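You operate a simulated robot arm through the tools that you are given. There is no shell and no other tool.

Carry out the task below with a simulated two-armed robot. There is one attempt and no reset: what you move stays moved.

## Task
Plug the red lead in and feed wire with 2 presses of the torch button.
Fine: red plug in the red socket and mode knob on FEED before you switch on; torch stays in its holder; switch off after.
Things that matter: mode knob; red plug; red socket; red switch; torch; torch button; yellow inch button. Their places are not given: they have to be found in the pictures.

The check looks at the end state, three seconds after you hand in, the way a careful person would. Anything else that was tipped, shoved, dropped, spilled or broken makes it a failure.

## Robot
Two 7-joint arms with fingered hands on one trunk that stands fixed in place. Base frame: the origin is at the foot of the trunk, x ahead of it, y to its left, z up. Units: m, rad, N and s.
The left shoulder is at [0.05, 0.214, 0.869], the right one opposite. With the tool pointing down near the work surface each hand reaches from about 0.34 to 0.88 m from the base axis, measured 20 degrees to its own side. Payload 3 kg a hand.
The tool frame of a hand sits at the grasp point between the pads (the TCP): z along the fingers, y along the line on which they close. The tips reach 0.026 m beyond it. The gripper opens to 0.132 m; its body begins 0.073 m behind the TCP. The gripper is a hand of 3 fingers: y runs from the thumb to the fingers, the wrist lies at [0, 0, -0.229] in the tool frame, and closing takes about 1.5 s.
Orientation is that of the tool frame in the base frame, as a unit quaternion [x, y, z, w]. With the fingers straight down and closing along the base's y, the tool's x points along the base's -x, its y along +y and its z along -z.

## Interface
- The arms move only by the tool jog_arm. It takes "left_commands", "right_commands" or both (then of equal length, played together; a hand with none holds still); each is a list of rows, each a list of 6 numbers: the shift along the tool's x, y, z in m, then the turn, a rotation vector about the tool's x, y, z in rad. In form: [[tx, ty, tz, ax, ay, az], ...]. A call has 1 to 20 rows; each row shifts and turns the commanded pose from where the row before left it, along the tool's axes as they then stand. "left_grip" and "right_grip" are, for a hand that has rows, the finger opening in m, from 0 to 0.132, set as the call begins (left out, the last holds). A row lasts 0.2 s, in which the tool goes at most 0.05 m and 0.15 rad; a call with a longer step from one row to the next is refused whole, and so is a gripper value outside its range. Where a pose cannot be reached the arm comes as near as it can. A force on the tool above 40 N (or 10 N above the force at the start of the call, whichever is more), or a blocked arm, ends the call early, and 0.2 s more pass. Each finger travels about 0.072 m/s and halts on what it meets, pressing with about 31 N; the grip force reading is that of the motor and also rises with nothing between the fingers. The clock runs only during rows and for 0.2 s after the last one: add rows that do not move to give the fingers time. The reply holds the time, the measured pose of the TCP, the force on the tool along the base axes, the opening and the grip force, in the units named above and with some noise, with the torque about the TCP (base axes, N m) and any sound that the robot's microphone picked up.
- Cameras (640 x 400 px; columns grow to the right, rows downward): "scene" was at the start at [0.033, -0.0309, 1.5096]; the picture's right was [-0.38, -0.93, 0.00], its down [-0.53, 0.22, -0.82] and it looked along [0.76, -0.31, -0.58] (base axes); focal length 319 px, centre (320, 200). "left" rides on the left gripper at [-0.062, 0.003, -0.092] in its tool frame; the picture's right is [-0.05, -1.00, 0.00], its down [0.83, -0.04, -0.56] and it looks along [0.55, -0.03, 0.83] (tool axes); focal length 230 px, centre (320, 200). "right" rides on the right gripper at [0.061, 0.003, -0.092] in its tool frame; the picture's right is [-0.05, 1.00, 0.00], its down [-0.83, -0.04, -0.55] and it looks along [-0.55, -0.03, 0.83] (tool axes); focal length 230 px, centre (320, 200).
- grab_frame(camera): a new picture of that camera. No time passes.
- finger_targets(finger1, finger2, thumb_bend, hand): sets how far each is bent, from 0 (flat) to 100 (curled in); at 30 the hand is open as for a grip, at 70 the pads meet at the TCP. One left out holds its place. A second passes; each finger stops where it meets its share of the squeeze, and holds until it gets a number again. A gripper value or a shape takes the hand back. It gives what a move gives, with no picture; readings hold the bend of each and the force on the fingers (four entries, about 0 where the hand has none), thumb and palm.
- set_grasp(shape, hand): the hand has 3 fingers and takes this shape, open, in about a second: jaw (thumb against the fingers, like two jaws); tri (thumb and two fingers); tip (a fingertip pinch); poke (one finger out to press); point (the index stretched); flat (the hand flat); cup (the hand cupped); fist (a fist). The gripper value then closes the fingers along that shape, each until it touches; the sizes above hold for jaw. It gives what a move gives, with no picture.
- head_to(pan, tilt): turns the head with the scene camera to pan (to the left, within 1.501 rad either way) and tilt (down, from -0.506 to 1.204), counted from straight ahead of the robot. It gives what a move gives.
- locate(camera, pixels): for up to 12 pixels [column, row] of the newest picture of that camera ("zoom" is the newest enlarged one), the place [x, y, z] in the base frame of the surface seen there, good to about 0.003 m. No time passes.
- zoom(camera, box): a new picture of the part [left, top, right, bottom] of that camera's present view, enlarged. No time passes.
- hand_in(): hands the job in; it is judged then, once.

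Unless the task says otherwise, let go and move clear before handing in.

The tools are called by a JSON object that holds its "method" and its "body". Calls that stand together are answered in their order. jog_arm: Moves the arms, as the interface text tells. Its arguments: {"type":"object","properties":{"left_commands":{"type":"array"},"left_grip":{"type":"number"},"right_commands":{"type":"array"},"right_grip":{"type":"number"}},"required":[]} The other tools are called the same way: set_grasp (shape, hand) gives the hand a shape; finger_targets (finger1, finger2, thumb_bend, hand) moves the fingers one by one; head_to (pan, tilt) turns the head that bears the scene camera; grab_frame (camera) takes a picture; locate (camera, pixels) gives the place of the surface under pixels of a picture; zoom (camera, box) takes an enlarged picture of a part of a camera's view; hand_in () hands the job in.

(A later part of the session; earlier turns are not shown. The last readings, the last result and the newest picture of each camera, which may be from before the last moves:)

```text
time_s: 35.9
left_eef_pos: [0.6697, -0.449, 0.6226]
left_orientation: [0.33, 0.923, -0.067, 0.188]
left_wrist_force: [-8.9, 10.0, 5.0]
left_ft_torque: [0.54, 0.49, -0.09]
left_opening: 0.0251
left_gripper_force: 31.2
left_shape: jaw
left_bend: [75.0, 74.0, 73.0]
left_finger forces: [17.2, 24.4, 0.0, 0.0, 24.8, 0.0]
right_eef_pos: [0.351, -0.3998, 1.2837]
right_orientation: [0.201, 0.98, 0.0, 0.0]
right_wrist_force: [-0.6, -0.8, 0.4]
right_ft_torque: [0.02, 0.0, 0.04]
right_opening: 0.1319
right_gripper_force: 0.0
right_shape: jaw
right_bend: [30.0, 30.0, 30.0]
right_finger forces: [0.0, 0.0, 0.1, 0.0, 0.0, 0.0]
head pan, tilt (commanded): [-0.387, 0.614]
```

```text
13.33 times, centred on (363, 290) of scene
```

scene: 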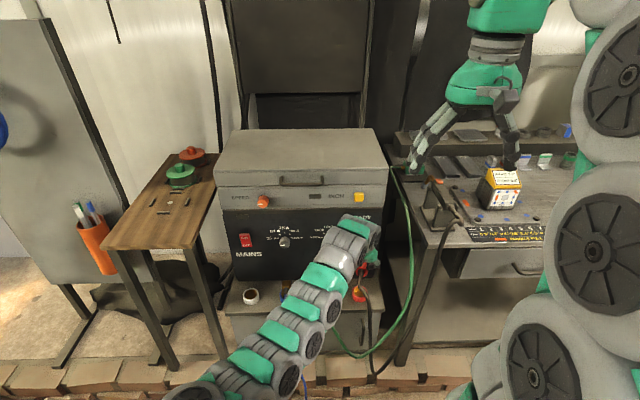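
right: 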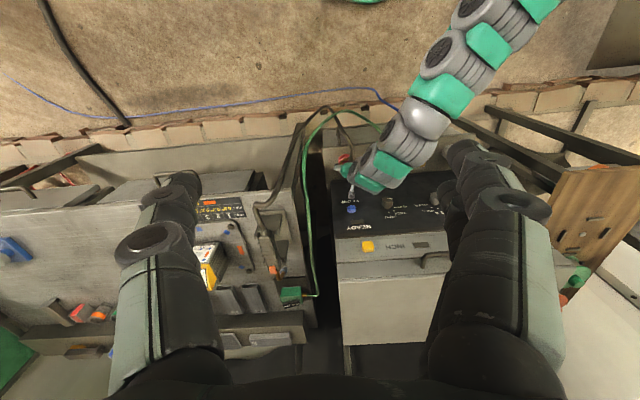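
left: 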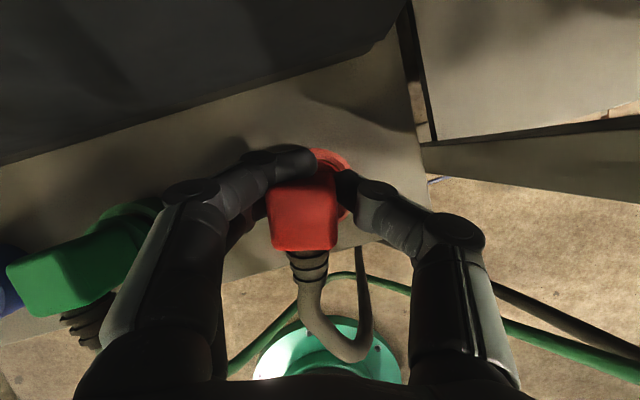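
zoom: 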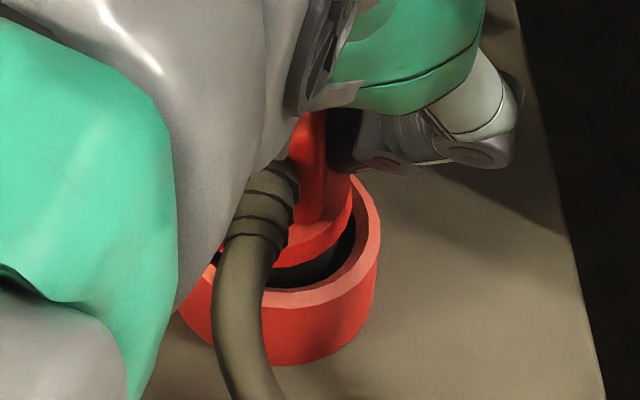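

The body top is now level at z≈0.636–0.638, matching the green plug's seated height. I'll open the fingers moderately to release it.

{"method": "jog_arm", "body": {"left_commands": [[0, 0, 0, 0, 0, 0], [0, 0, 0, 0, 0, 0], [0, 0, 0, 0, 0, 0], [0, 0, 0, 0, 0, 0]], "left_grip": 0.065}}

{"method": "grab_frame", "body": {"camera": "left"}}

{"method": "zoom", "body": {"camera": "left", "box": [260, 120, 380, 270]}}

{"method": "zoom", "body": {"camera": "scene", "box": [345, 275, 381, 305]}}

```text
time_s: 36.9
left_eef_pos: [0.6688, -0.4504, 0.6248]
left_orientation: [0.33, 0.922, -0.069, 0.189]
left_wrist_force: [0.7, -0.7, 0.0]
left_ft_torque: [-0.01, 0.02, 0.01]
left_opening: 0.0644
left_gripper_force: 0.1
left_shape: jaw
left_bend: [73.0, 73.0, 70.0]
left_finger forces: [0.0, 0.0, 0.1, 0.0, 0.0, 0.0]
right_eef_pos: [0.3522, -0.4026, 1.2835]
right_orientation: [0.202, 0.979, 0.0, 0.001]
right_wrist_force: [0.2, -0.1, -0.1]
right_ft_torque: [0.02, 0.0, 0.01]
right_opening: 0.132
right_gripper_force: 0.0
right_shape: jaw
right_bend: [30.0, 30.0, 30.0]
right_finger forces: [0.0, 0.0, 0.1, 0.1, 0.0, 0.0]
head pan, tilt (commanded): [-0.387, 0.614]
```

```text
taken
```

left: 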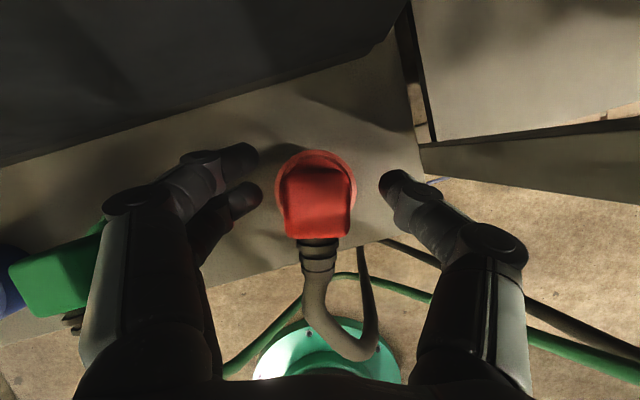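

```text
2.67 times, centred on (320, 195) of left
```

zoom: 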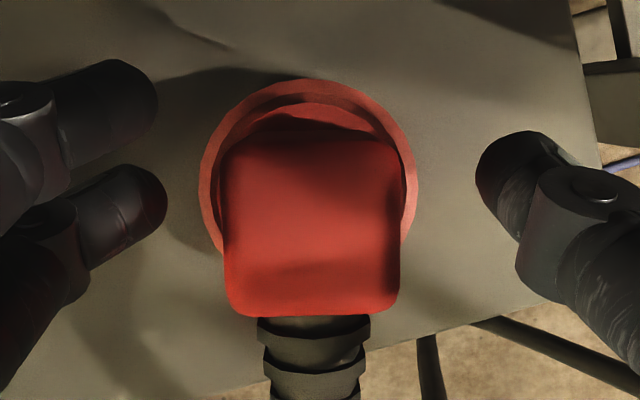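

```text
13.33 times, centred on (363, 290) of scene
```

zoom: 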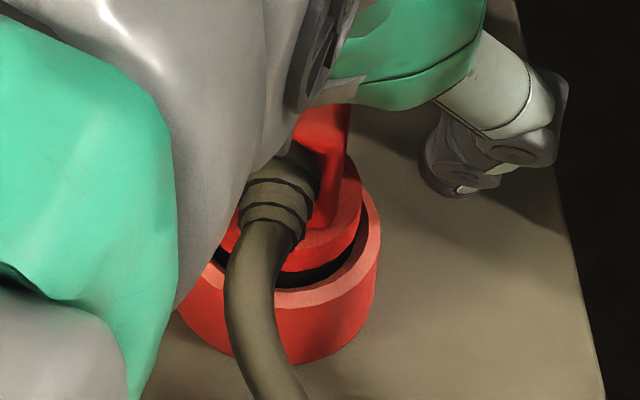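

The plug stands upright, centred in the red ring, and looks seated. I'll retreat along the tool axis and then up and away to the left.

{"method": "jog_arm", "body": {"left_commands": [[0, 0, -0.02, 0, 0, 0], [0, 0, -0.03, 0, 0, 0], [0, 0, -0.04, 0, 0, 0], [0, 0, -0.04, 0, 0, 0], [0, 0, -0.04, 0, 0, 0], [0, 0, -0.04, 0, 0, 0], [0, 0, 0, 0, 0, 0]]}}

{"method": "grab_frame", "body": {"camera": "left"}}

{"method": "grab_frame", "body": {"camera": "scene"}}

```text
time_s: 38.5
left_eef_pos: [0.6039, -0.3965, 0.8219]
left_orientation: [0.33, 0.922, -0.068, 0.19]
left_wrist_force: [1.7, 0.0, -0.2]
left_ft_torque: [0.01, -0.02, -0.04]
left_opening: 0.064
left_gripper_force: 0.1
left_shape: jaw
left_bend: [73.0, 73.0, 70.0]
left_finger forces: [0.0, 0.0, 0.0, 0.0, 0.0, 0.1]
right_eef_pos: [0.3525, -0.401, 1.2842]
right_orientation: [0.202, 0.979, -0.001, 0.0]
right_wrist_force: [-0.4, -0.2, 0.5]
right_ft_torque: [-0.01, 0.03, -0.01]
right_opening: 0.1313
right_gripper_force: 0.1
right_shape: jaw
right_bend: [30.0, 30.0, 30.0]
right_finger forces: [0.1, 0.0, 0.0, 0.0, 0.1, 0.1]
head pan, tilt (commanded): [-0.387, 0.614]
```

```text
taken
```

left: 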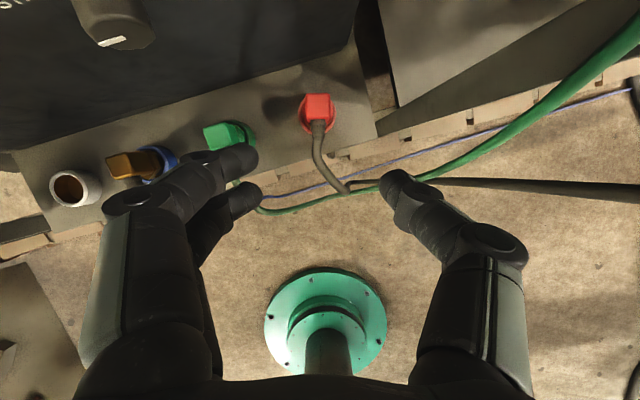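

```text
taken
```

scene: 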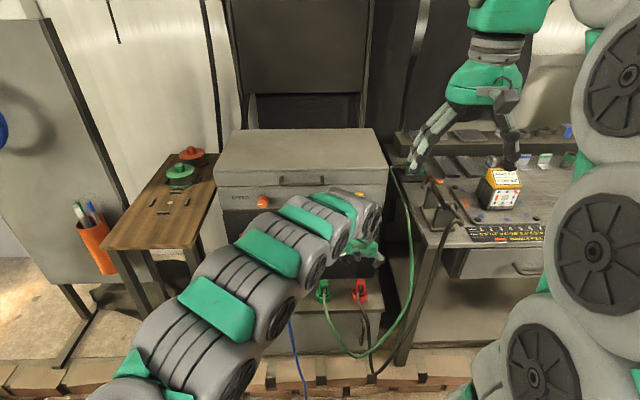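

The plug stays seated after release. I'll retreat the left arm up and to the left, clear of the panel.

{"method": "jog_arm", "body": {"left_commands": [[0.0237, 0.0146, -0.0315, 0, 0, 0], [0.0237, 0.0146, -0.0315, 0, 0, 0], [0.0237, 0.0146, -0.0315, 0, 0, 0], [0.0237, 0.0146, -0.0315, 0, 0, 0], [0.0237, 0.0146, -0.0315, 0, 0, 0], [0.0237, 0.0146, -0.0315, 0, 0, 0], [0.0237, 0.0146, -0.0315, 0, 0, 0], [0.0237, 0.0146, -0.0315, 0, 0, 0], [0.0237, 0.0146, -0.0315, 0, 0, 0], [0.0202, 0.0265, -0.0266, 0, 0, 0], [0.0202, 0.0265, -0.0266, 0, 0, 0], [0.0202, 0.0265, -0.0266, 0, 0, 0], [0.0202, 0.0265, -0.0266, 0, 0, 0], [0.0202, 0.0265, -0.0266, 0, 0, 0], [0.0202, 0.0265, -0.0266, 0, 0, 0], [0.0202, 0.0265, -0.0266, 0, 0, 0], [0.0202, 0.0265, -0.0266, 0, 0, 0], [0.0202, 0.0265, -0.0266, 0, 0, 0]]}}

{"method": "grab_frame", "body": {"camera": "scene"}}

{"method": "zoom", "body": {"camera": "scene", "box": [300, 265, 390, 325]}}

{"method": "zoom", "body": {"camera": "scene", "box": [300, 215, 360, 255]}}

{"method": "locate", "body": {"camera": "zoom", "pixels": [[310, 225], [318, 290], [275, 290], [345, 285], [318, 270], [318, 310], [300, 380], [100, 300], [500, 300], [450, 60], [150, 60], [238, 223]]}}

```text
time_s: 42.3
left_eef_pos: [0.4022, 0.2524, 1.142]
left_orientation: [0.33, 0.922, -0.067, 0.189]
left_wrist_force: [-0.2, 0.1, -0.1]
left_ft_torque: [-0.01, -0.01, 0.0]
left_opening: 0.0646
left_gripper_force: 0.1
left_shape: jaw
left_bend: [73.0, 73.0, 70.0]
left_finger forces: [0.0, 0.0, 0.0, 0.0, 0.1, 0.0]
right_eef_pos: [0.3524, -0.401, 1.2845]
right_orientation: [0.201, 0.98, 0.0, 0.0]
right_wrist_force: [0.2, 0.0, -0.2]
right_ft_torque: [0.01, 0.0, 0.01]
right_opening: 0.1321
right_gripper_force: 0.2
right_shape: jaw
right_bend: [30.0, 30.0, 30.0]
right_finger forces: [0.0, 0.0, 0.0, 0.0, 0.0, 0.0]
head pan, tilt (commanded): [-0.387, 0.614]
```

```text
taken
```

scene: 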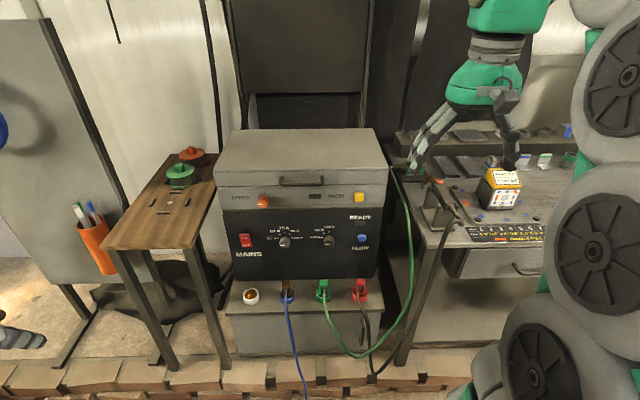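

```text
6.67 times, centred on (345, 295) of scene
```

zoom: 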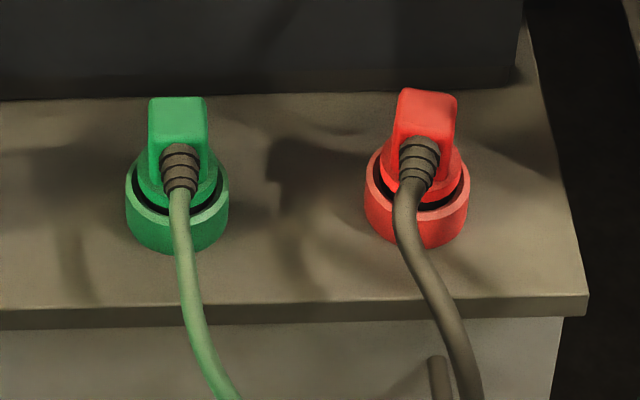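

```text
10.00 times, centred on (330, 235) of scene
```

zoom: 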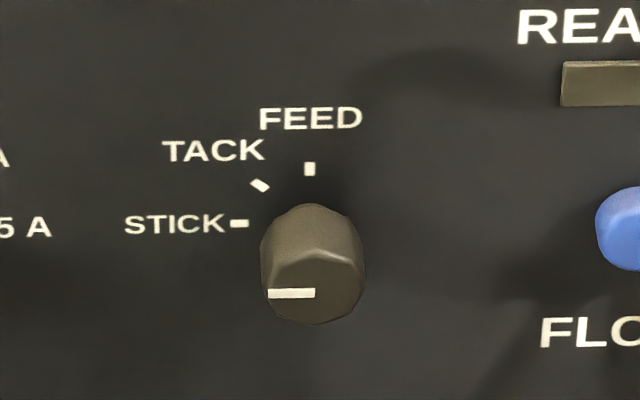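

```text
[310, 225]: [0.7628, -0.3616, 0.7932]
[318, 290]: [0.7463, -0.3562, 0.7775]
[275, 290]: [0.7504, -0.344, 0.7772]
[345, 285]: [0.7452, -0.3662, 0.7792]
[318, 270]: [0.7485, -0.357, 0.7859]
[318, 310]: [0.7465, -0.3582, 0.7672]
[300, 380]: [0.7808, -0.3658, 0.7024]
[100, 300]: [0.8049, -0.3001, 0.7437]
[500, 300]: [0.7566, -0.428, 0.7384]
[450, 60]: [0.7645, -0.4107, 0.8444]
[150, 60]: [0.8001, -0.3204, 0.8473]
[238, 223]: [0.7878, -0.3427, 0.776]
```

The red plug now sits exactly like the green one, and the knob still points to STICK. Its front-face centre is at about (0.7475,-0.3556,0.777), with the panel normal about 20.7° off the x axis. I'll bring the right hand forward, tool down, then swing it horizontal.

{"method": "jog_arm", "body": {"right_commands": [[-0.023, 0.0143, 0.03345, 0, 0, 0], [-0.023, 0.0143, 0.03345, 0, 0, 0], [-0.023, 0.0143, 0.03345, 0, 0, 0], [-0.023, 0.0143, 0.03345, 0, 0, 0], [-0.023, 0.0143, 0.03345, 0, 0, 0], [-0.023, 0.0143, 0.03345, 0, 0, 0], [-0.023, 0.0143, 0.03345, 0, 0, 0], [-0.023, 0.0143, 0.03345, 0, 0, 0], [-0.023, 0.0143, 0.03345, 0, 0, 0], [-0.023, 0.0143, 0.03345, 0, 0, 0], [0, 0, 0, 0, -0.1, 0], [0, 0, 0, 0, -0.1, 0], [0, 0, 0, 0, -0.1, 0], [0, 0, 0, 0, -0.1, 0], [0, 0, 0, 0, 0, 0]], "right_grip": 0.08}}

{"method": "grab_frame", "body": {"camera": "scene"}}

{"method": "grab_frame", "body": {"camera": "right"}}

```text
time_s: 45.5
left_eef_pos: [0.4013, 0.2525, 1.1413]
left_orientation: [0.33, 0.922, -0.067, 0.189]
left_wrist_force: [0.0, 0.2, 0.6]
left_ft_torque: [0.01, 0.03, 0.01]
left_opening: 0.0644
left_gripper_force: 0.1
left_shape: jaw
left_bend: [73.0, 73.0, 70.0]
left_finger forces: [0.0, 0.0, 0.0, 0.1, 0.0, 0.0]
right_eef_pos: [0.6203, -0.3594, 0.9495]
right_orientation: [0.197, 0.96, -0.04, 0.196]
right_wrist_force: [-0.1, 0.0, 0.4]
right_ft_torque: [0.01, 0.02, -0.05]
right_opening: 0.0806
right_gripper_force: 0.0
right_shape: jaw
right_bend: [71.0, 71.0, 71.0]
right_finger forces: [0.1, 0.1, 0.0, 0.1, 0.0, 0.0]
head pan, tilt (commanded): [-0.387, 0.614]
```

```text
taken
```

scene: 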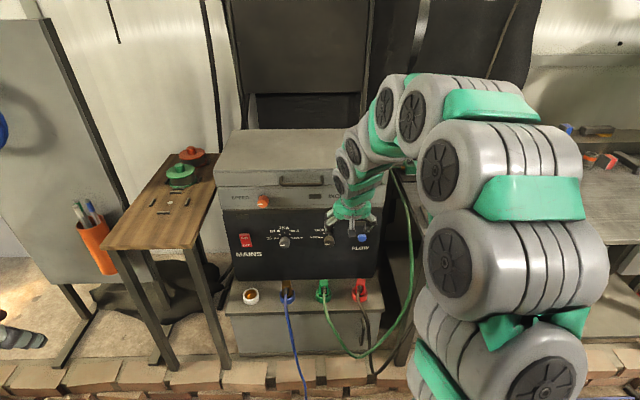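

```text
taken
```

right: 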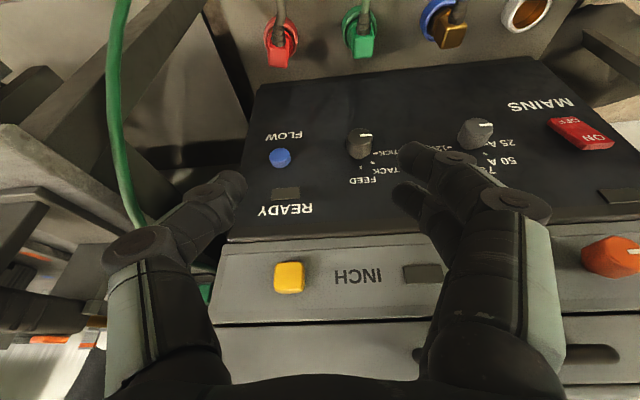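

The right camera shows the panel upside down, with the knob at (360,143). I'll finish swinging the hand to horizontal.

{"method": "jog_arm", "body": {"right_commands": [[0, 0, 0, 0, -0.13, 0], [0, 0, 0, 0, -0.13, 0], [0, 0, 0, 0, -0.13, 0], [0, 0, 0, 0, -0.13, 0], [0, 0, 0, 0, -0.13, 0], [0, 0, 0, 0, -0.13, 0], [0, 0, 0, 0, -0.13, 0], [0, 0, 0, 0, -0.13, 0], [0, 0, 0, 0, -0.13, 0], [0, 0, 0, 0, 0, 0]]}}

{"method": "grab_frame", "body": {"camera": "scene"}}

{"method": "grab_frame", "body": {"camera": "right"}}

```text
time_s: 47.7
left_eef_pos: [0.4008, 0.2517, 1.1419]
left_orientation: [0.331, 0.922, -0.067, 0.189]
left_wrist_force: [0.6, -0.1, 0.3]
left_ft_torque: [-0.01, -0.01, 0.02]
left_opening: 0.0643
left_gripper_force: 0.0
left_shape: jaw
left_bend: [73.0, 73.0, 70.0]
left_finger forces: [0.0, 0.0, 0.1, 0.0, 0.1, 0.1]
right_eef_pos: [0.6971, -0.3494, 1.0625]
right_orientation: [0.147, 0.714, -0.138, 0.67]
right_wrist_force: [-0.9, 0.6, 0.1]
right_ft_torque: [0.01, -0.01, 0.0]
right_opening: 0.0801
right_gripper_force: 0.1
right_shape: jaw
right_bend: [71.0, 71.0, 71.0]
right_finger forces: [0.1, 0.1, 0.0, 0.0, 0.0, 0.0]
right hand out of reach, approached as far as the arm can: row 5, 6, 7, 8, 9
head pan, tilt (commanded): [-0.387, 0.614]
```

```text
taken
```

scene: 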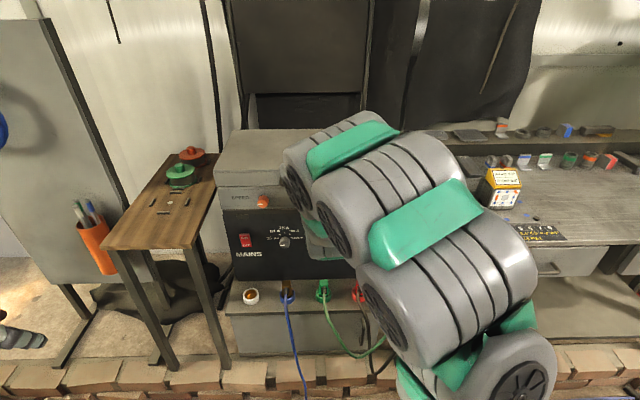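

```text
taken
```

right: 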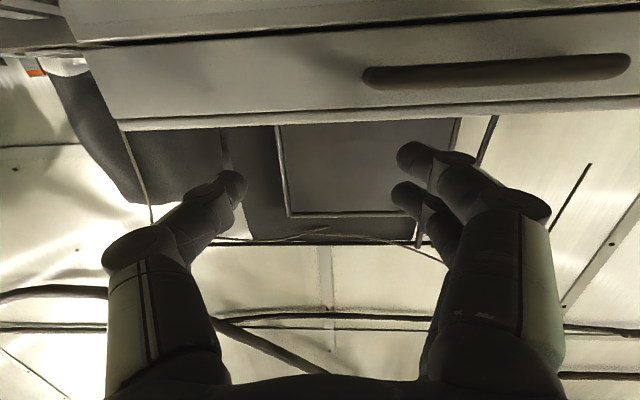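

With the hand horizontal here, the right wrist is too close to its own shoulder, so it drifted up to z 1.06. The left arm has better geometry for the knob and switch, so I'll rotate the right hand back and park it.

{"method": "jog_arm", "body": {"right_commands": [[0, 0, 0, 0, 0.13, 0], [0, 0, 0, 0, 0.13, 0], [0, 0, 0, 0, 0.13, 0], [0, 0, 0, 0, 0.13, 0], [0, 0, 0, 0, 0.13, 0], [0, 0, 0, 0, 0.13, 0], [0, 0, 0, 0, 0.13, 0], [0, 0, 0, 0, 0.13, 0], [0, 0, 0, 0, 0.13, 0], [0, 0, 0, 0, 0, 0]]}}

{"method": "grab_frame", "body": {"camera": "scene"}}

```text
time_s: 49.9
left_eef_pos: [0.4016, 0.2522, 1.1429]
left_orientation: [0.331, 0.922, -0.068, 0.189]
left_wrist_force: [0.9, 0.1, -0.1]
left_ft_torque: [0.0, 0.0, -0.01]
left_opening: 0.0646
left_gripper_force: 0.0
left_shape: jaw
left_bend: [73.0, 73.0, 70.0]
left_finger forces: [0.1, 0.0, 0.0, 0.0, 0.1, 0.1]
right_eef_pos: [0.6985, -0.351, 1.0618]
right_orientation: [0.198, 0.966, -0.033, 0.163]
right_wrist_force: [0.1, -0.4, -1.1]
right_ft_torque: [0.03, 0.03, -0.03]
right_opening: 0.0801
right_gripper_force: 0.0
right_shape: jaw
right_bend: [71.0, 71.0, 71.0]
right_finger forces: [0.1, 0.0, 0.0, 0.0, 0.0, 0.1]
head pan, tilt (commanded): [-0.387, 0.614]
```

```text
taken
```

scene: 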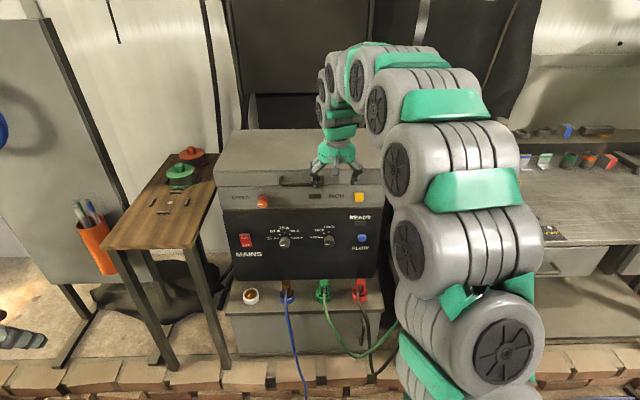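

The hand is tool-down again near the welder's handle. I'll back it up and away to its starting area.

{"method": "jog_arm", "body": {"right_commands": [[-0.0097, 0, -0.0284, 0, 0, 0], [-0.0097, 0, -0.0284, 0, 0, 0], [0.0265, -0.0222, -0.0255, 0, 0, 0], [0.0265, -0.0222, -0.0255, 0, 0, 0], [0.0265, -0.0222, -0.0255, 0, 0, 0], [0.0265, -0.0222, -0.0255, 0, 0, 0], [0.0265, -0.0222, -0.0255, 0, 0, 0], [0.0265, -0.0222, -0.0255, 0, 0, 0], [0.0265, -0.0222, -0.0255, 0, 0, 0], [0.0265, -0.0222, -0.0255, 0, 0, 0], [0.0265, -0.0222, -0.0255, 0, 0, 0], [0, 0, 0, 0, 0, 0]]}}

{"method": "grab_frame", "body": {"camera": "scene"}}

```text
time_s: 52.5
left_eef_pos: [0.401, 0.2527, 1.1424]
left_orientation: [0.33, 0.922, -0.068, 0.189]
left_wrist_force: [-0.7, 1.0, 0.8]
left_ft_torque: [0.03, 0.02, 0.0]
left_opening: 0.0645
left_gripper_force: 0.0
left_shape: jaw
left_bend: [73.0, 73.0, 70.0]
left_finger forces: [0.0, 0.1, 0.0, 0.1, 0.1, 0.0]
right_eef_pos: [0.3449, -0.4125, 1.2617]
right_orientation: [0.198, 0.966, -0.033, 0.163]
right_wrist_force: [-0.2, 0.2, 1.0]
right_ft_torque: [-0.04, -0.01, -0.03]
right_opening: 0.0803
right_gripper_force: 0.1
right_shape: jaw
right_bend: [71.0, 71.0, 71.0]
right_finger forces: [0.1, 0.1, 0.0, 0.0, 0.1, 0.1]
head pan, tilt (commanded): [-0.387, 0.614]
```

```text
taken
```

scene: 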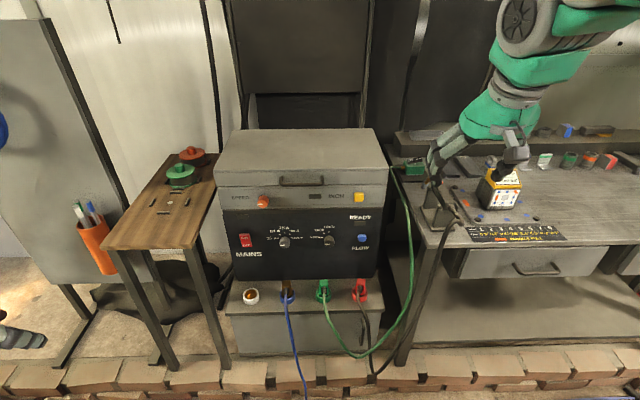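

The panel is clear to work on. I'll bring the left hand around to the front of the panel and begin turning it horizontal.

{"method": "jog_arm", "body": {"left_commands": [[-0.0271, -0.0226, 0.0276, 0, 0, 0], [-0.0271, -0.0226, 0.0276, 0, 0, 0], [-0.0271, -0.0226, 0.0276, 0, 0, 0], [-0.0271, -0.0226, 0.0276, 0, 0, 0], [-0.0271, -0.0226, 0.0276, 0, 0, 0], [-0.0271, -0.0226, 0.0276, 0, 0, 0], [-0.0271, -0.0226, 0.0276, 0, 0, 0], [-0.0271, -0.0226, 0.0276, 0, 0, 0], [-0.0271, -0.0226, 0.0276, 0, 0, 0], [-0.0271, -0.0226, 0.0276, 0, 0, 0], [-0.0271, -0.0226, 0.0276, 0, 0, 0], [-0.0271, -0.0226, 0.0276, 0, 0, 0], [-0.0271, -0.0226, 0.0276, 0, 0, 0], [-0.0271, -0.0226, 0.0276, 0, 0, 0], [-0.0271, -0.0226, 0.0276, 0, 0, 0], [0, 0, 0, 0, -0.13, 0], [0, 0, 0, 0, -0.13, 0], [0, 0, 0, 0, -0.13, 0], [0, 0, 0, 0, 0, 0]], "left_grip": 0.08}}

{"method": "grab_frame", "body": {"camera": "scene"}}

{"method": "grab_frame", "body": {"camera": "left"}}

```text
time_s: 56.5
left_eef_pos: [0.6023, -0.3519, 0.9214]
left_orientation: [0.311, 0.868, -0.131, 0.365]
left_wrist_force: [-1.2, 0.2, 0.9]
left_ft_torque: [-0.01, -0.01, 0.03]
left_opening: 0.0798
left_gripper_force: 0.1
left_shape: jaw
left_bend: [71.0, 71.0, 71.0]
left_finger forces: [0.0, 0.0, 0.1, 0.0, 0.1, 0.1]
right_eef_pos: [0.3449, -0.4133, 1.2616]
right_orientation: [0.198, 0.966, -0.034, 0.163]
right_wrist_force: [0.0, -0.3, -1.0]
right_ft_torque: [0.02, 0.01, -0.01]
right_opening: 0.0805
right_gripper_force: 0.1
right_shape: jaw
right_bend: [71.0, 71.0, 71.0]
right_finger forces: [0.0, 0.1, 0.1, 0.0, 0.1, 0.0]
head pan, tilt (commanded): [-0.387, 0.614]
```

```text
taken
```

scene: 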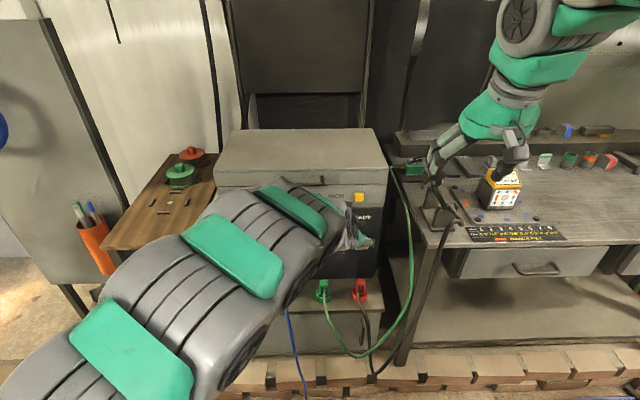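

```text
taken
```

left: 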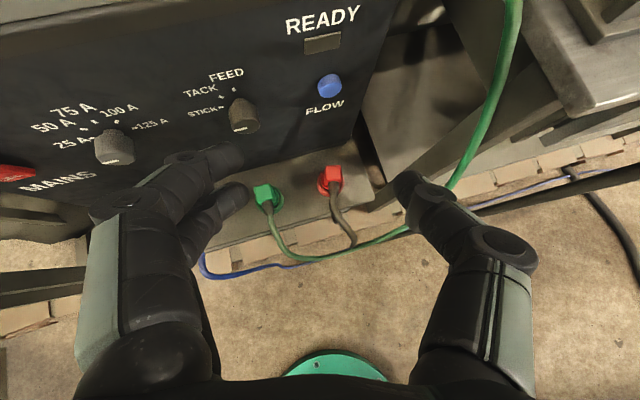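

The left camera gives a clear view of the panel, with the knob at (243,113). I'll finish levelling the hand and yaw it square to the panel.

{"method": "jog_arm", "body": {"left_commands": [[0, 0, 0, 0, -0.1292, 0], [0, 0, 0, 0, -0.1292, 0], [0, 0, 0, 0, -0.1292, 0], [0, 0, 0, 0, -0.1292, 0], [0, 0, 0, 0, -0.1292, 0], [0, 0, 0, 0, -0.1292, 0], [0, 0, 0, -0.109, 0, 0], [0, 0, 0, -0.109, 0, 0], [0, 0, 0, -0.109, 0, 0], [0, 0, 0, 0, 0, 0]]}}

{"method": "grab_frame", "body": {"camera": "left"}}

{"method": "grab_frame", "body": {"camera": "scene"}}

```text
time_s: 58.7
left_eef_pos: [0.6008, -0.3531, 0.9222]
left_orientation: [0.127, 0.697, -0.126, 0.695]
left_wrist_force: [-0.1, 0.3, -0.3]
left_ft_torque: [-0.01, -0.02, 0.02]
left_opening: 0.0797
left_gripper_force: 0.1
left_shape: jaw
left_bend: [71.0, 71.0, 71.0]
left_finger forces: [0.1, 0.0, 0.1, 0.0, 0.0, 0.0]
right_eef_pos: [0.3449, -0.4123, 1.2624]
right_orientation: [0.199, 0.966, -0.034, 0.163]
right_wrist_force: [0.2, -0.2, -0.4]
right_ft_torque: [0.04, -0.01, 0.01]
right_opening: 0.0805
right_gripper_force: 0.1
right_shape: jaw
right_bend: [71.0, 71.0, 71.0]
right_finger forces: [0.0, 0.0, 0.1, 0.1, 0.0, 0.0]
head pan, tilt (commanded): [-0.387, 0.614]
```

```text
taken
```

left: 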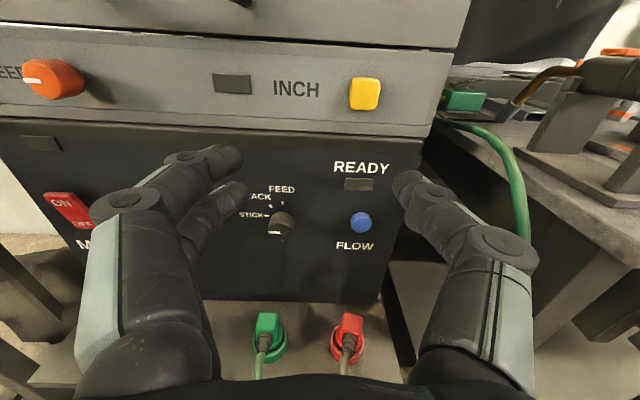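

```text
taken
```

scene: 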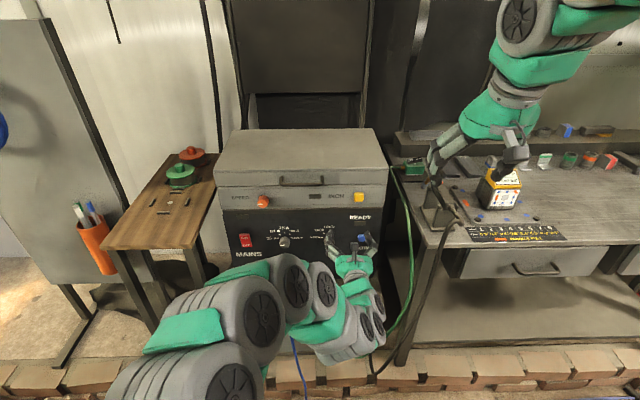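

The hand is now square to the panel: tool z is along (0.937,-0.352,0). I'll measure the knob from this camera.

{"method": "zoom", "body": {"camera": "left", "box": [240, 180, 330, 250]}}

{"method": "zoom", "body": {"camera": "left", "box": [20, 170, 140, 260]}}

```text
5.71 times, centred on (285, 215) of left
```

zoom: 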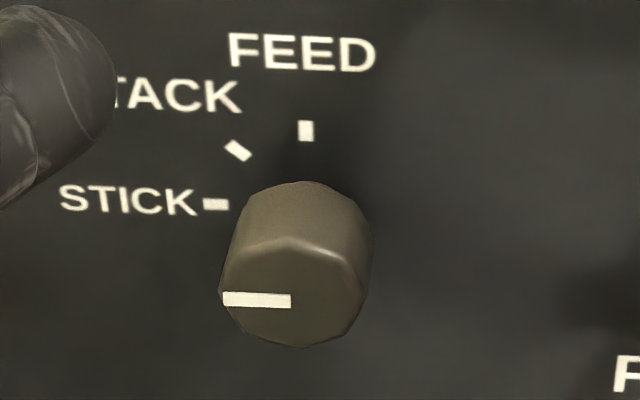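

```text
4.44 times, centred on (80, 215) of left
```

zoom: 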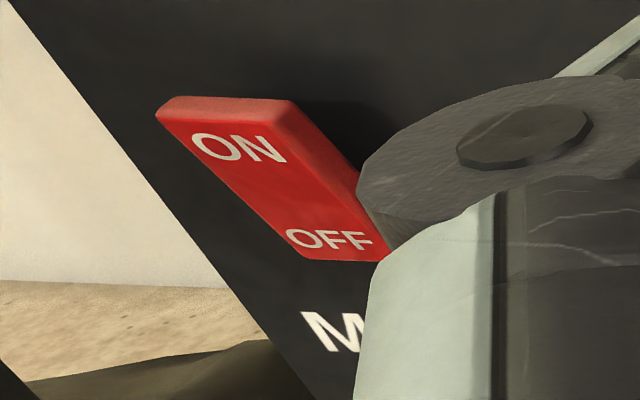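

The knob axis sits about 0.144 m below and 0.046 m left of the TCP in tool terms. Before gripping, I'll test in free air that the wrist can roll ±45° here, because the knob needs a 90° clockwise turn.

{"method": "jog_arm", "body": {"left_commands": [[0, 0, 0, 0, 0, 0.131], [0, 0, 0, 0, 0, 0.131], [0, 0, 0, 0, 0, 0.131], [0, 0, 0, 0, 0, 0.131], [0, 0, 0, 0, 0, 0.131], [0, 0, 0, 0, 0, 0.131], [0, 0, 0, 0, 0, 0]]}}

{"method": "jog_arm", "body": {"left_commands": [[0, 0, 0, 0, 0, -0.131], [0, 0, 0, 0, 0, -0.131], [0, 0, 0, 0, 0, -0.131], [0, 0, 0, 0, 0, -0.131], [0, 0, 0, 0, 0, -0.131], [0, 0, 0, 0, 0, -0.131], [0, 0, 0, 0, 0, -0.131], [0, 0, 0, 0, 0, -0.131], [0, 0, 0, 0, 0, -0.131], [0, 0, 0, 0, 0, -0.131], [0, 0, 0, 0, 0, -0.131], [0, 0, 0, 0, 0, -0.131], [0, 0, 0, 0, 0, 0]]}}

{"method": "grab_frame", "body": {"camera": "left"}}

{"method": "grab_frame", "body": {"camera": "scene"}}

```text
time_s: 60.3
left_eef_pos: [0.6026, -0.3539, 0.922]
left_orientation: [0.384, 0.594, 0.15, 0.691]
left_wrist_force: [0.5, -0.4, 2.1]
left_ft_torque: [-0.02, 0.0, 0.0]
left_opening: 0.0798
left_gripper_force: 0.0
left_shape: jaw
left_bend: [71.0, 71.0, 71.0]
left_finger forces: [0.0, 0.1, 0.0, 0.0, 0.0, 0.1]
right_eef_pos: [0.3464, -0.412, 1.2615]
right_orientation: [0.198, 0.966, -0.033, 0.164]
right_wrist_force: [0.1, -0.8, 0.4]
right_ft_torque: [0.0, 0.01, -0.01]
right_opening: 0.0805
right_gripper_force: 0.0
right_shape: jaw
right_bend: [71.0, 71.0, 71.0]
right_finger forces: [0.1, 0.0, 0.1, 0.1, 0.0, 0.1]
head pan, tilt (commanded): [-0.387, 0.614]
```

```text
time_s: 63.1
left_eef_pos: [0.6007, -0.3528, 0.9239]
left_orientation: [-0.15, 0.691, -0.384, 0.593]
left_wrist_force: [0.2, 0.6, 0.0]
left_ft_torque: [-0.02, -0.01, 0.02]
left_opening: 0.0798
left_gripper_force: 0.0
left_shape: jaw
left_bend: [71.0, 71.0, 71.0]
left_finger forces: [0.0, 0.0, 0.0, 0.1, 0.0, 0.1]
right_eef_pos: [0.3455, -0.4135, 1.2612]
right_orientation: [0.198, 0.966, -0.034, 0.163]
right_wrist_force: [-0.2, -0.4, -0.8]
right_ft_torque: [0.01, 0.0, -0.01]
right_opening: 0.0802
right_gripper_force: 0.1
right_shape: jaw
right_bend: [71.0, 71.0, 71.0]
right_finger forces: [0.0, 0.0, 0.0, 0.1, 0.1, 0.0]
head pan, tilt (commanded): [-0.387, 0.614]
```

```text
taken
```

left: 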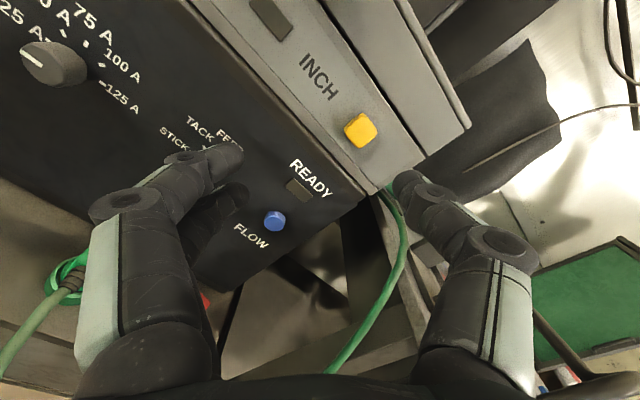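

```text
taken
```

scene: 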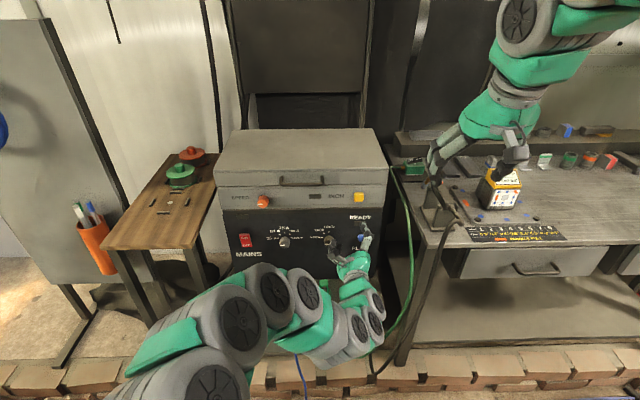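

Both roll directions work. I'm now at −45° roll, so I'll move to a pre-grasp in front of the knob with the fingertips about 4 cm short of it.

{"method": "jog_arm", "body": {"left_commands": [[0.01765, 0.0341, 0.01835, 0, 0, 0], [0.01765, 0.0341, 0.01835, 0, 0, 0], [0.01765, 0.0341, 0.01835, 0, 0, 0], [0.01765, 0.0341, 0.01835, 0, 0, 0], [0, 0, 0, 0, 0, 0]]}}

{"method": "grab_frame", "body": {"camera": "left"}}

{"method": "zoom", "body": {"camera": "left", "box": [240, 130, 400, 270]}}

{"method": "zoom", "body": {"camera": "scene", "box": [280, 200, 400, 290]}}

```text
time_s: 64.3
left_eef_pos: [0.6856, -0.3386, 0.7748]
left_orientation: [-0.149, 0.691, -0.385, 0.593]
left_wrist_force: [-0.1, -0.8, 0.3]
left_ft_torque: [0.02, -0.02, -0.02]
left_opening: 0.0798
left_gripper_force: 0.0
left_shape: jaw
left_bend: [71.0, 71.0, 71.0]
left_finger forces: [0.0, 0.1, 0.1, 0.0, 0.1, 0.0]
right_eef_pos: [0.3462, -0.413, 1.2614]
right_orientation: [0.198, 0.966, -0.033, 0.164]
right_wrist_force: [0.0, -0.2, 0.1]
right_ft_torque: [-0.03, 0.02, 0.0]
right_opening: 0.0803
right_gripper_force: 0.0
right_shape: jaw
right_bend: [71.0, 71.0, 71.0]
right_finger forces: [0.0, 0.1, 0.0, 0.0, 0.0, 0.0]
head pan, tilt (commanded): [-0.387, 0.614]
```

```text
taken
```

left: 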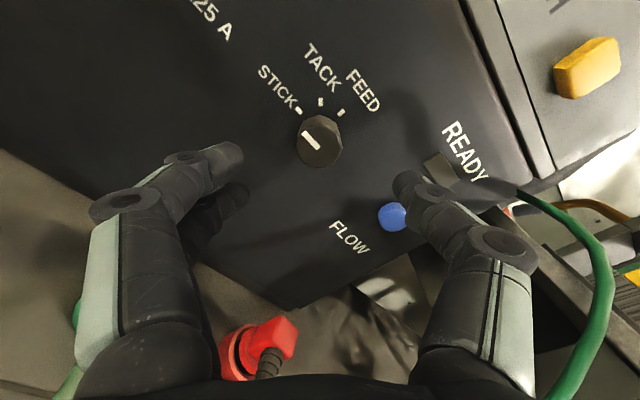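

```text
2.86 times, centred on (320, 200) of left
```

zoom: 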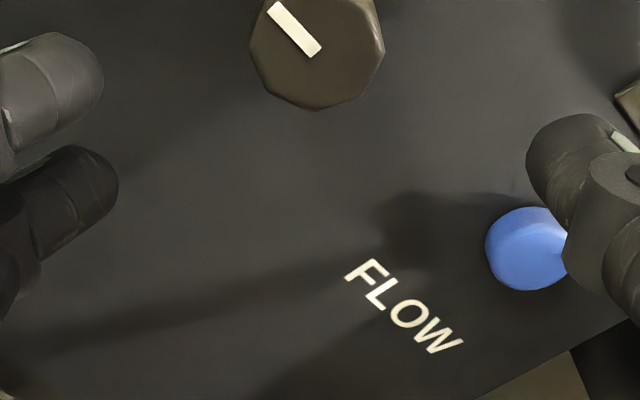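

```text
4.44 times, centred on (340, 245) of scene
```

zoom: 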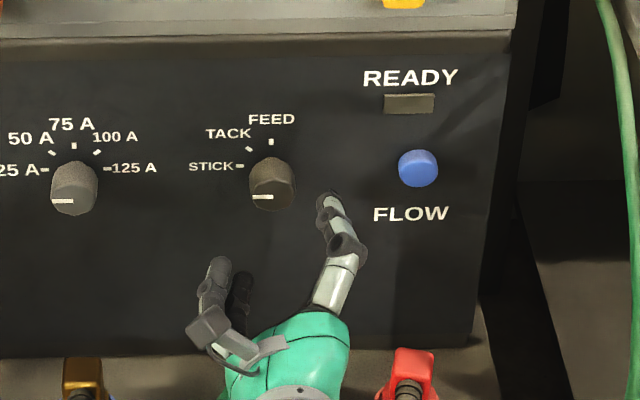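

The knob is at (320,140) in the left view. I'll zoom in to get its exact centre relative to the hand.

{"method": "zoom", "body": {"camera": "left", "box": [280, 80, 370, 180]}}

{"method": "locate", "body": {"camera": "zoom", "pixels": [[320, 245], [320, 200], [265, 240], [380, 250], [320, 300], [270, 205], [230, 130], [305, 95], [390, 130], [480, 300], [150, 300], [345, 170]]}}

```text
4.00 times, centred on (325, 130) of left
```

zoom: 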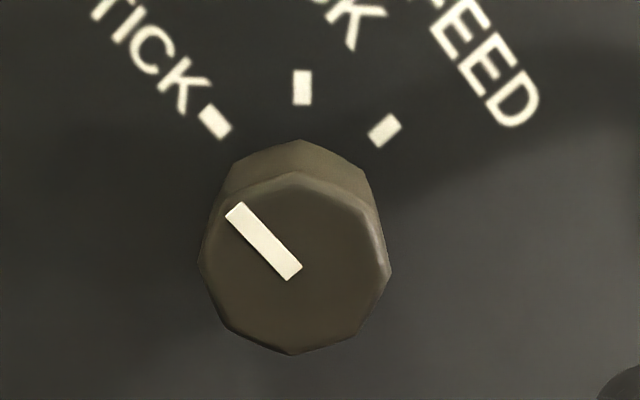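

```text
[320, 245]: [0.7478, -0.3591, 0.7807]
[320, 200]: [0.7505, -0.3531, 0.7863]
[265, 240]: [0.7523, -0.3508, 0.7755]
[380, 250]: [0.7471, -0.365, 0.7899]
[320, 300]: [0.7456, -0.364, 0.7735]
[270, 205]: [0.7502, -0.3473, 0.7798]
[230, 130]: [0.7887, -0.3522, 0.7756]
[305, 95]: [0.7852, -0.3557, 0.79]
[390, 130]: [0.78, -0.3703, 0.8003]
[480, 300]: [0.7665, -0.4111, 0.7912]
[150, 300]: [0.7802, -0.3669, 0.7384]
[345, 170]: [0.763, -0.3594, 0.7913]
```

The knob centre is only about 3 mm off the tool axis. I'll correct that and move in 66 mm so the fingers straddle the knob.

{"method": "jog_arm", "body": {"left_commands": [[-0.0011, 0.0002, 0.022, 0, 0, 0], [-0.0011, 0.0002, 0.022, 0, 0, 0], [-0.001, 0.0001, 0.022, 0, 0, 0], [0, 0, 0, 0, 0, 0]]}}

{"method": "grab_frame", "body": {"camera": "left"}}

{"method": "zoom", "body": {"camera": "scene", "box": [300, 200, 380, 260]}}

```text
time_s: 65.3
left_eef_pos: [0.7486, -0.3552, 0.7788]
left_orientation: [-0.15, 0.691, -0.384, 0.593]
left_wrist_force: [-0.1, -0.3, -0.1]
left_ft_torque: [-0.04, -0.03, 0.0]
left_opening: 0.0797
left_gripper_force: 0.0
left_shape: jaw
left_bend: [71.0, 71.0, 71.0]
left_finger forces: [0.0, 0.0, 0.0, 0.0, 0.1, 0.1]
right_eef_pos: [0.3448, -0.4131, 1.2628]
right_orientation: [0.198, 0.966, -0.033, 0.164]
right_wrist_force: [0.3, -0.2, 0.1]
right_ft_torque: [0.0, -0.01, -0.01]
right_opening: 0.0803
right_gripper_force: 0.1
right_shape: jaw
right_bend: [71.0, 71.0, 71.0]
right_finger forces: [0.1, 0.1, 0.0, 0.1, 0.0, 0.1]
head pan, tilt (commanded): [-0.387, 0.614]
```

```text
taken
```

left: 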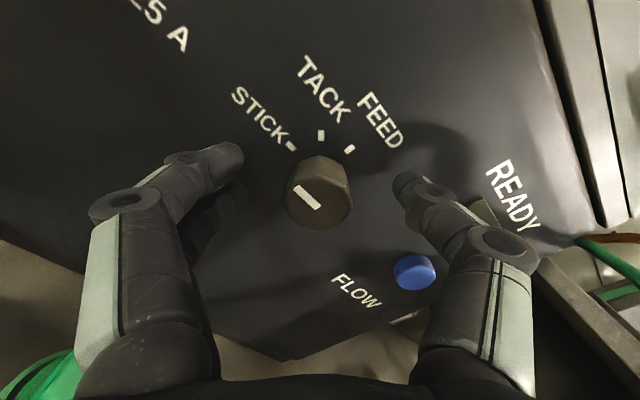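

```text
6.67 times, centred on (340, 230) of scene
```

zoom: 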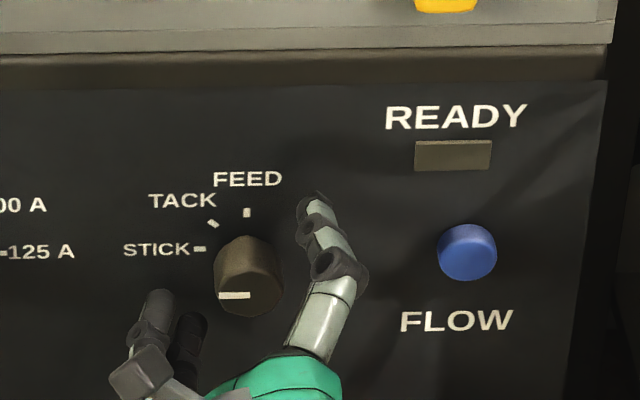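

The knob sits centred between the fingers at (318,190). I'll close on it.

{"method": "jog_arm", "body": {"left_commands": [[0, 0, 0, 0, 0, 0], [0, 0, 0, 0, 0, 0], [0, 0, 0, 0, 0, 0], [0, 0, 0, 0, 0, 0], [0, 0, 0, 0, 0, 0], [0, 0, 0, 0, 0, 0]], "left_grip": 0.0}}

{"method": "grab_frame", "body": {"camera": "left"}}

```text
time_s: 66.7
left_eef_pos: [0.7479, -0.3563, 0.7777]
left_orientation: [-0.15, 0.691, -0.384, 0.594]
left_wrist_force: [4.1, 1.0, 4.2]
left_ft_torque: [-0.03, 0.01, 0.07]
left_opening: 0.0235
left_gripper_force: 31.0
left_shape: jaw
left_bend: [72.0, 73.0, 70.0]
left_finger forces: [13.4, 14.4, 0.0, 0.1, 27.6, 0.0]
right_eef_pos: [0.3458, -0.4128, 1.2627]
right_orientation: [0.198, 0.966, -0.034, 0.163]
right_wrist_force: [0.5, -0.5, 0.3]
right_ft_torque: [0.0, 0.0, 0.02]
right_opening: 0.0801
right_gripper_force: 0.0
right_shape: jaw
right_bend: [71.0, 71.0, 71.0]
right_finger forces: [0.0, 0.1, 0.0, 0.1, 0.1, 0.0]
head pan, tilt (commanded): [-0.387, 0.614]
```

```text
taken
```

left: 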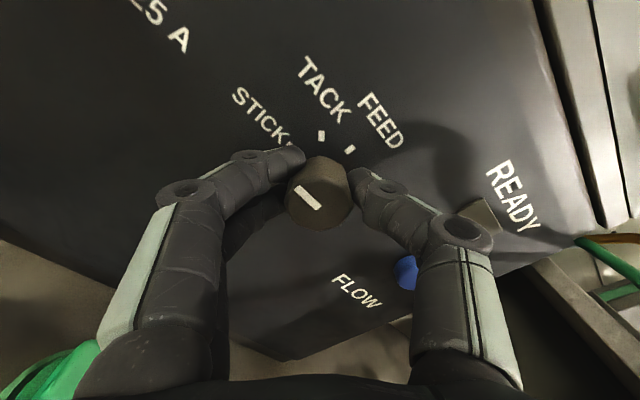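

The grip is firm (13/14/28 N). I'll turn 45° clockwise first and check that the knob follows.

{"method": "jog_arm", "body": {"left_commands": [[0, 0, 0, 0, 0, 0.098], [0, 0, 0, 0, 0, 0.098], [0, 0, 0, 0, 0, 0.098], [0, 0, 0, 0, 0, 0.098], [0, 0, 0, 0, 0, 0.098], [0, 0, 0, 0, 0, 0.098], [0, 0, 0, 0, 0, 0.098], [0, 0, 0, 0, 0, 0.098], [0, 0, 0, 0, 0, 0]]}}

{"method": "grab_frame", "body": {"camera": "left"}}

{"method": "zoom", "body": {"camera": "scene", "box": [300, 200, 380, 260]}}

```text
time_s: 68.7
left_eef_pos: [0.7486, -0.3572, 0.779]
left_orientation: [0.126, 0.696, -0.128, 0.696]
left_wrist_force: [-20.1, -3.5, 21.7]
left_ft_torque: [-0.22, -0.24, -0.39]
left_opening: 0.0245
left_gripper_force: 31.5
left_shape: jaw
left_bend: [73.0, 74.0, 70.0]
left_finger forces: [16.9, 12.8, 0.0, 0.0, 39.5, 0.0]
right_eef_pos: [0.3453, -0.4124, 1.2636]
right_orientation: [0.199, 0.966, -0.034, 0.164]
right_wrist_force: [-0.1, -0.3, 0.5]
right_ft_torque: [0.01, 0.01, -0.01]
right_opening: 0.0801
right_gripper_force: 0.1
right_shape: jaw
right_bend: [71.0, 71.0, 71.0]
right_finger forces: [0.0, 0.0, 0.0, 0.0, 0.0, 0.0]
head pan, tilt (commanded): [-0.387, 0.614]
```

```text
taken
```

left: 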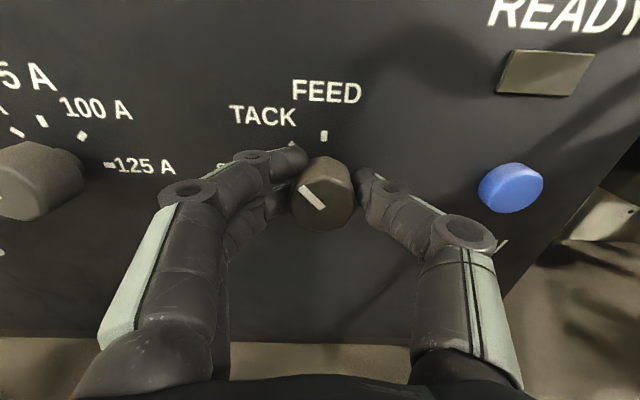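

```text
6.67 times, centred on (340, 230) of scene
```

zoom: 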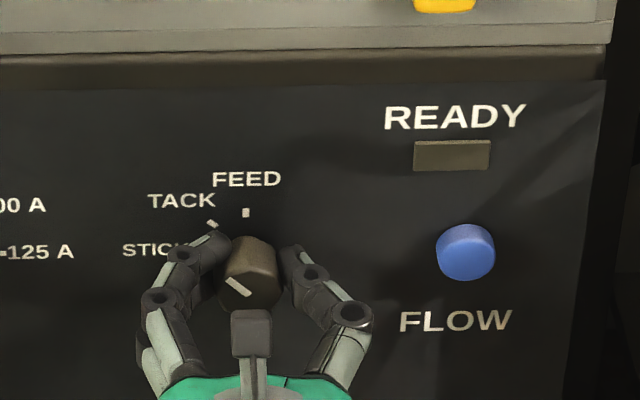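

The knob follows, with its mark now at TACK. I'll relieve the side load slightly and turn another 45°.

{"method": "jog_arm", "body": {"left_commands": [[-0.0015, 0, -0.001, 0, 0, 0], [0, 0, 0, 0, 0, 0.098], [0, 0, 0, 0, 0, 0.098], [0, 0, 0, 0, 0, 0.098], [0, 0, 0, 0, 0, 0.098], [0, 0, 0, 0, 0, 0.098], [0, 0, 0, 0, 0, 0.098], [0, 0, 0, 0, 0, 0.098], [0, 0, 0, 0, 0, 0.098], [0, 0, 0, 0, 0, 0]]}}

{"method": "grab_frame", "body": {"camera": "left"}}

{"method": "zoom", "body": {"camera": "scene", "box": [300, 200, 380, 260]}}

```text
time_s: 70.9
left_eef_pos: [0.7474, -0.3579, 0.7803]
left_orientation: [0.384, 0.594, 0.147, 0.691]
left_wrist_force: [-1.5, -32.6, 7.8]
left_ft_torque: [-0.21, 0.07, -0.61]
left_opening: 0.0232
left_gripper_force: 30.6
left_shape: jaw
left_bend: [72.0, 73.0, 70.0]
left_finger forces: [14.7, 9.4, 0.1, 0.0, 38.9, 0.0]
right_eef_pos: [0.3443, -0.4133, 1.2624]
right_orientation: [0.198, 0.966, -0.033, 0.164]
right_wrist_force: [-0.6, -0.2, -0.3]
right_ft_torque: [0.03, 0.04, 0.01]
right_opening: 0.0805
right_gripper_force: 0.1
right_shape: jaw
right_bend: [71.0, 71.0, 71.0]
right_finger forces: [0.1, 0.0, 0.0, 0.0, 0.1, 0.0]
head pan, tilt (commanded): [-0.387, 0.614]
```

```text
taken
```

left: 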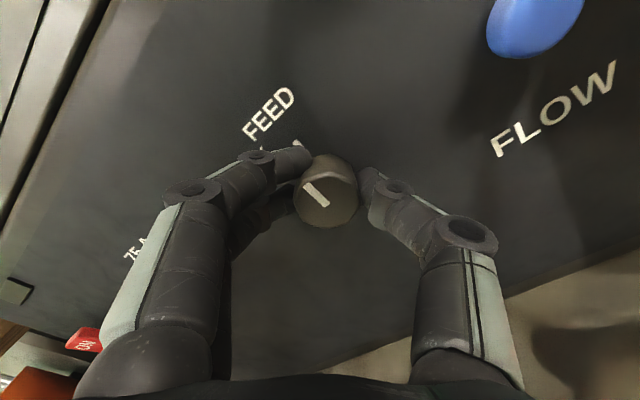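

```text
6.67 times, centred on (340, 230) of scene
```

zoom: 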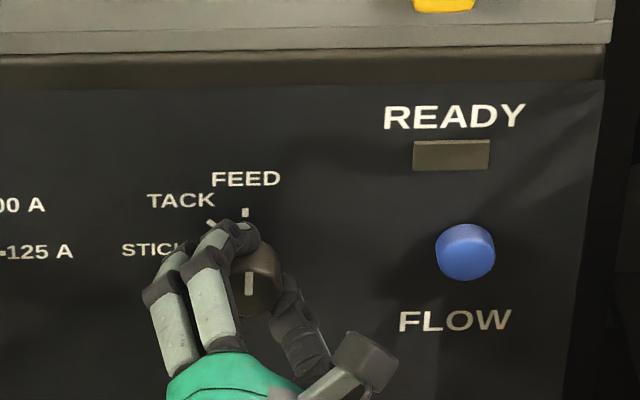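

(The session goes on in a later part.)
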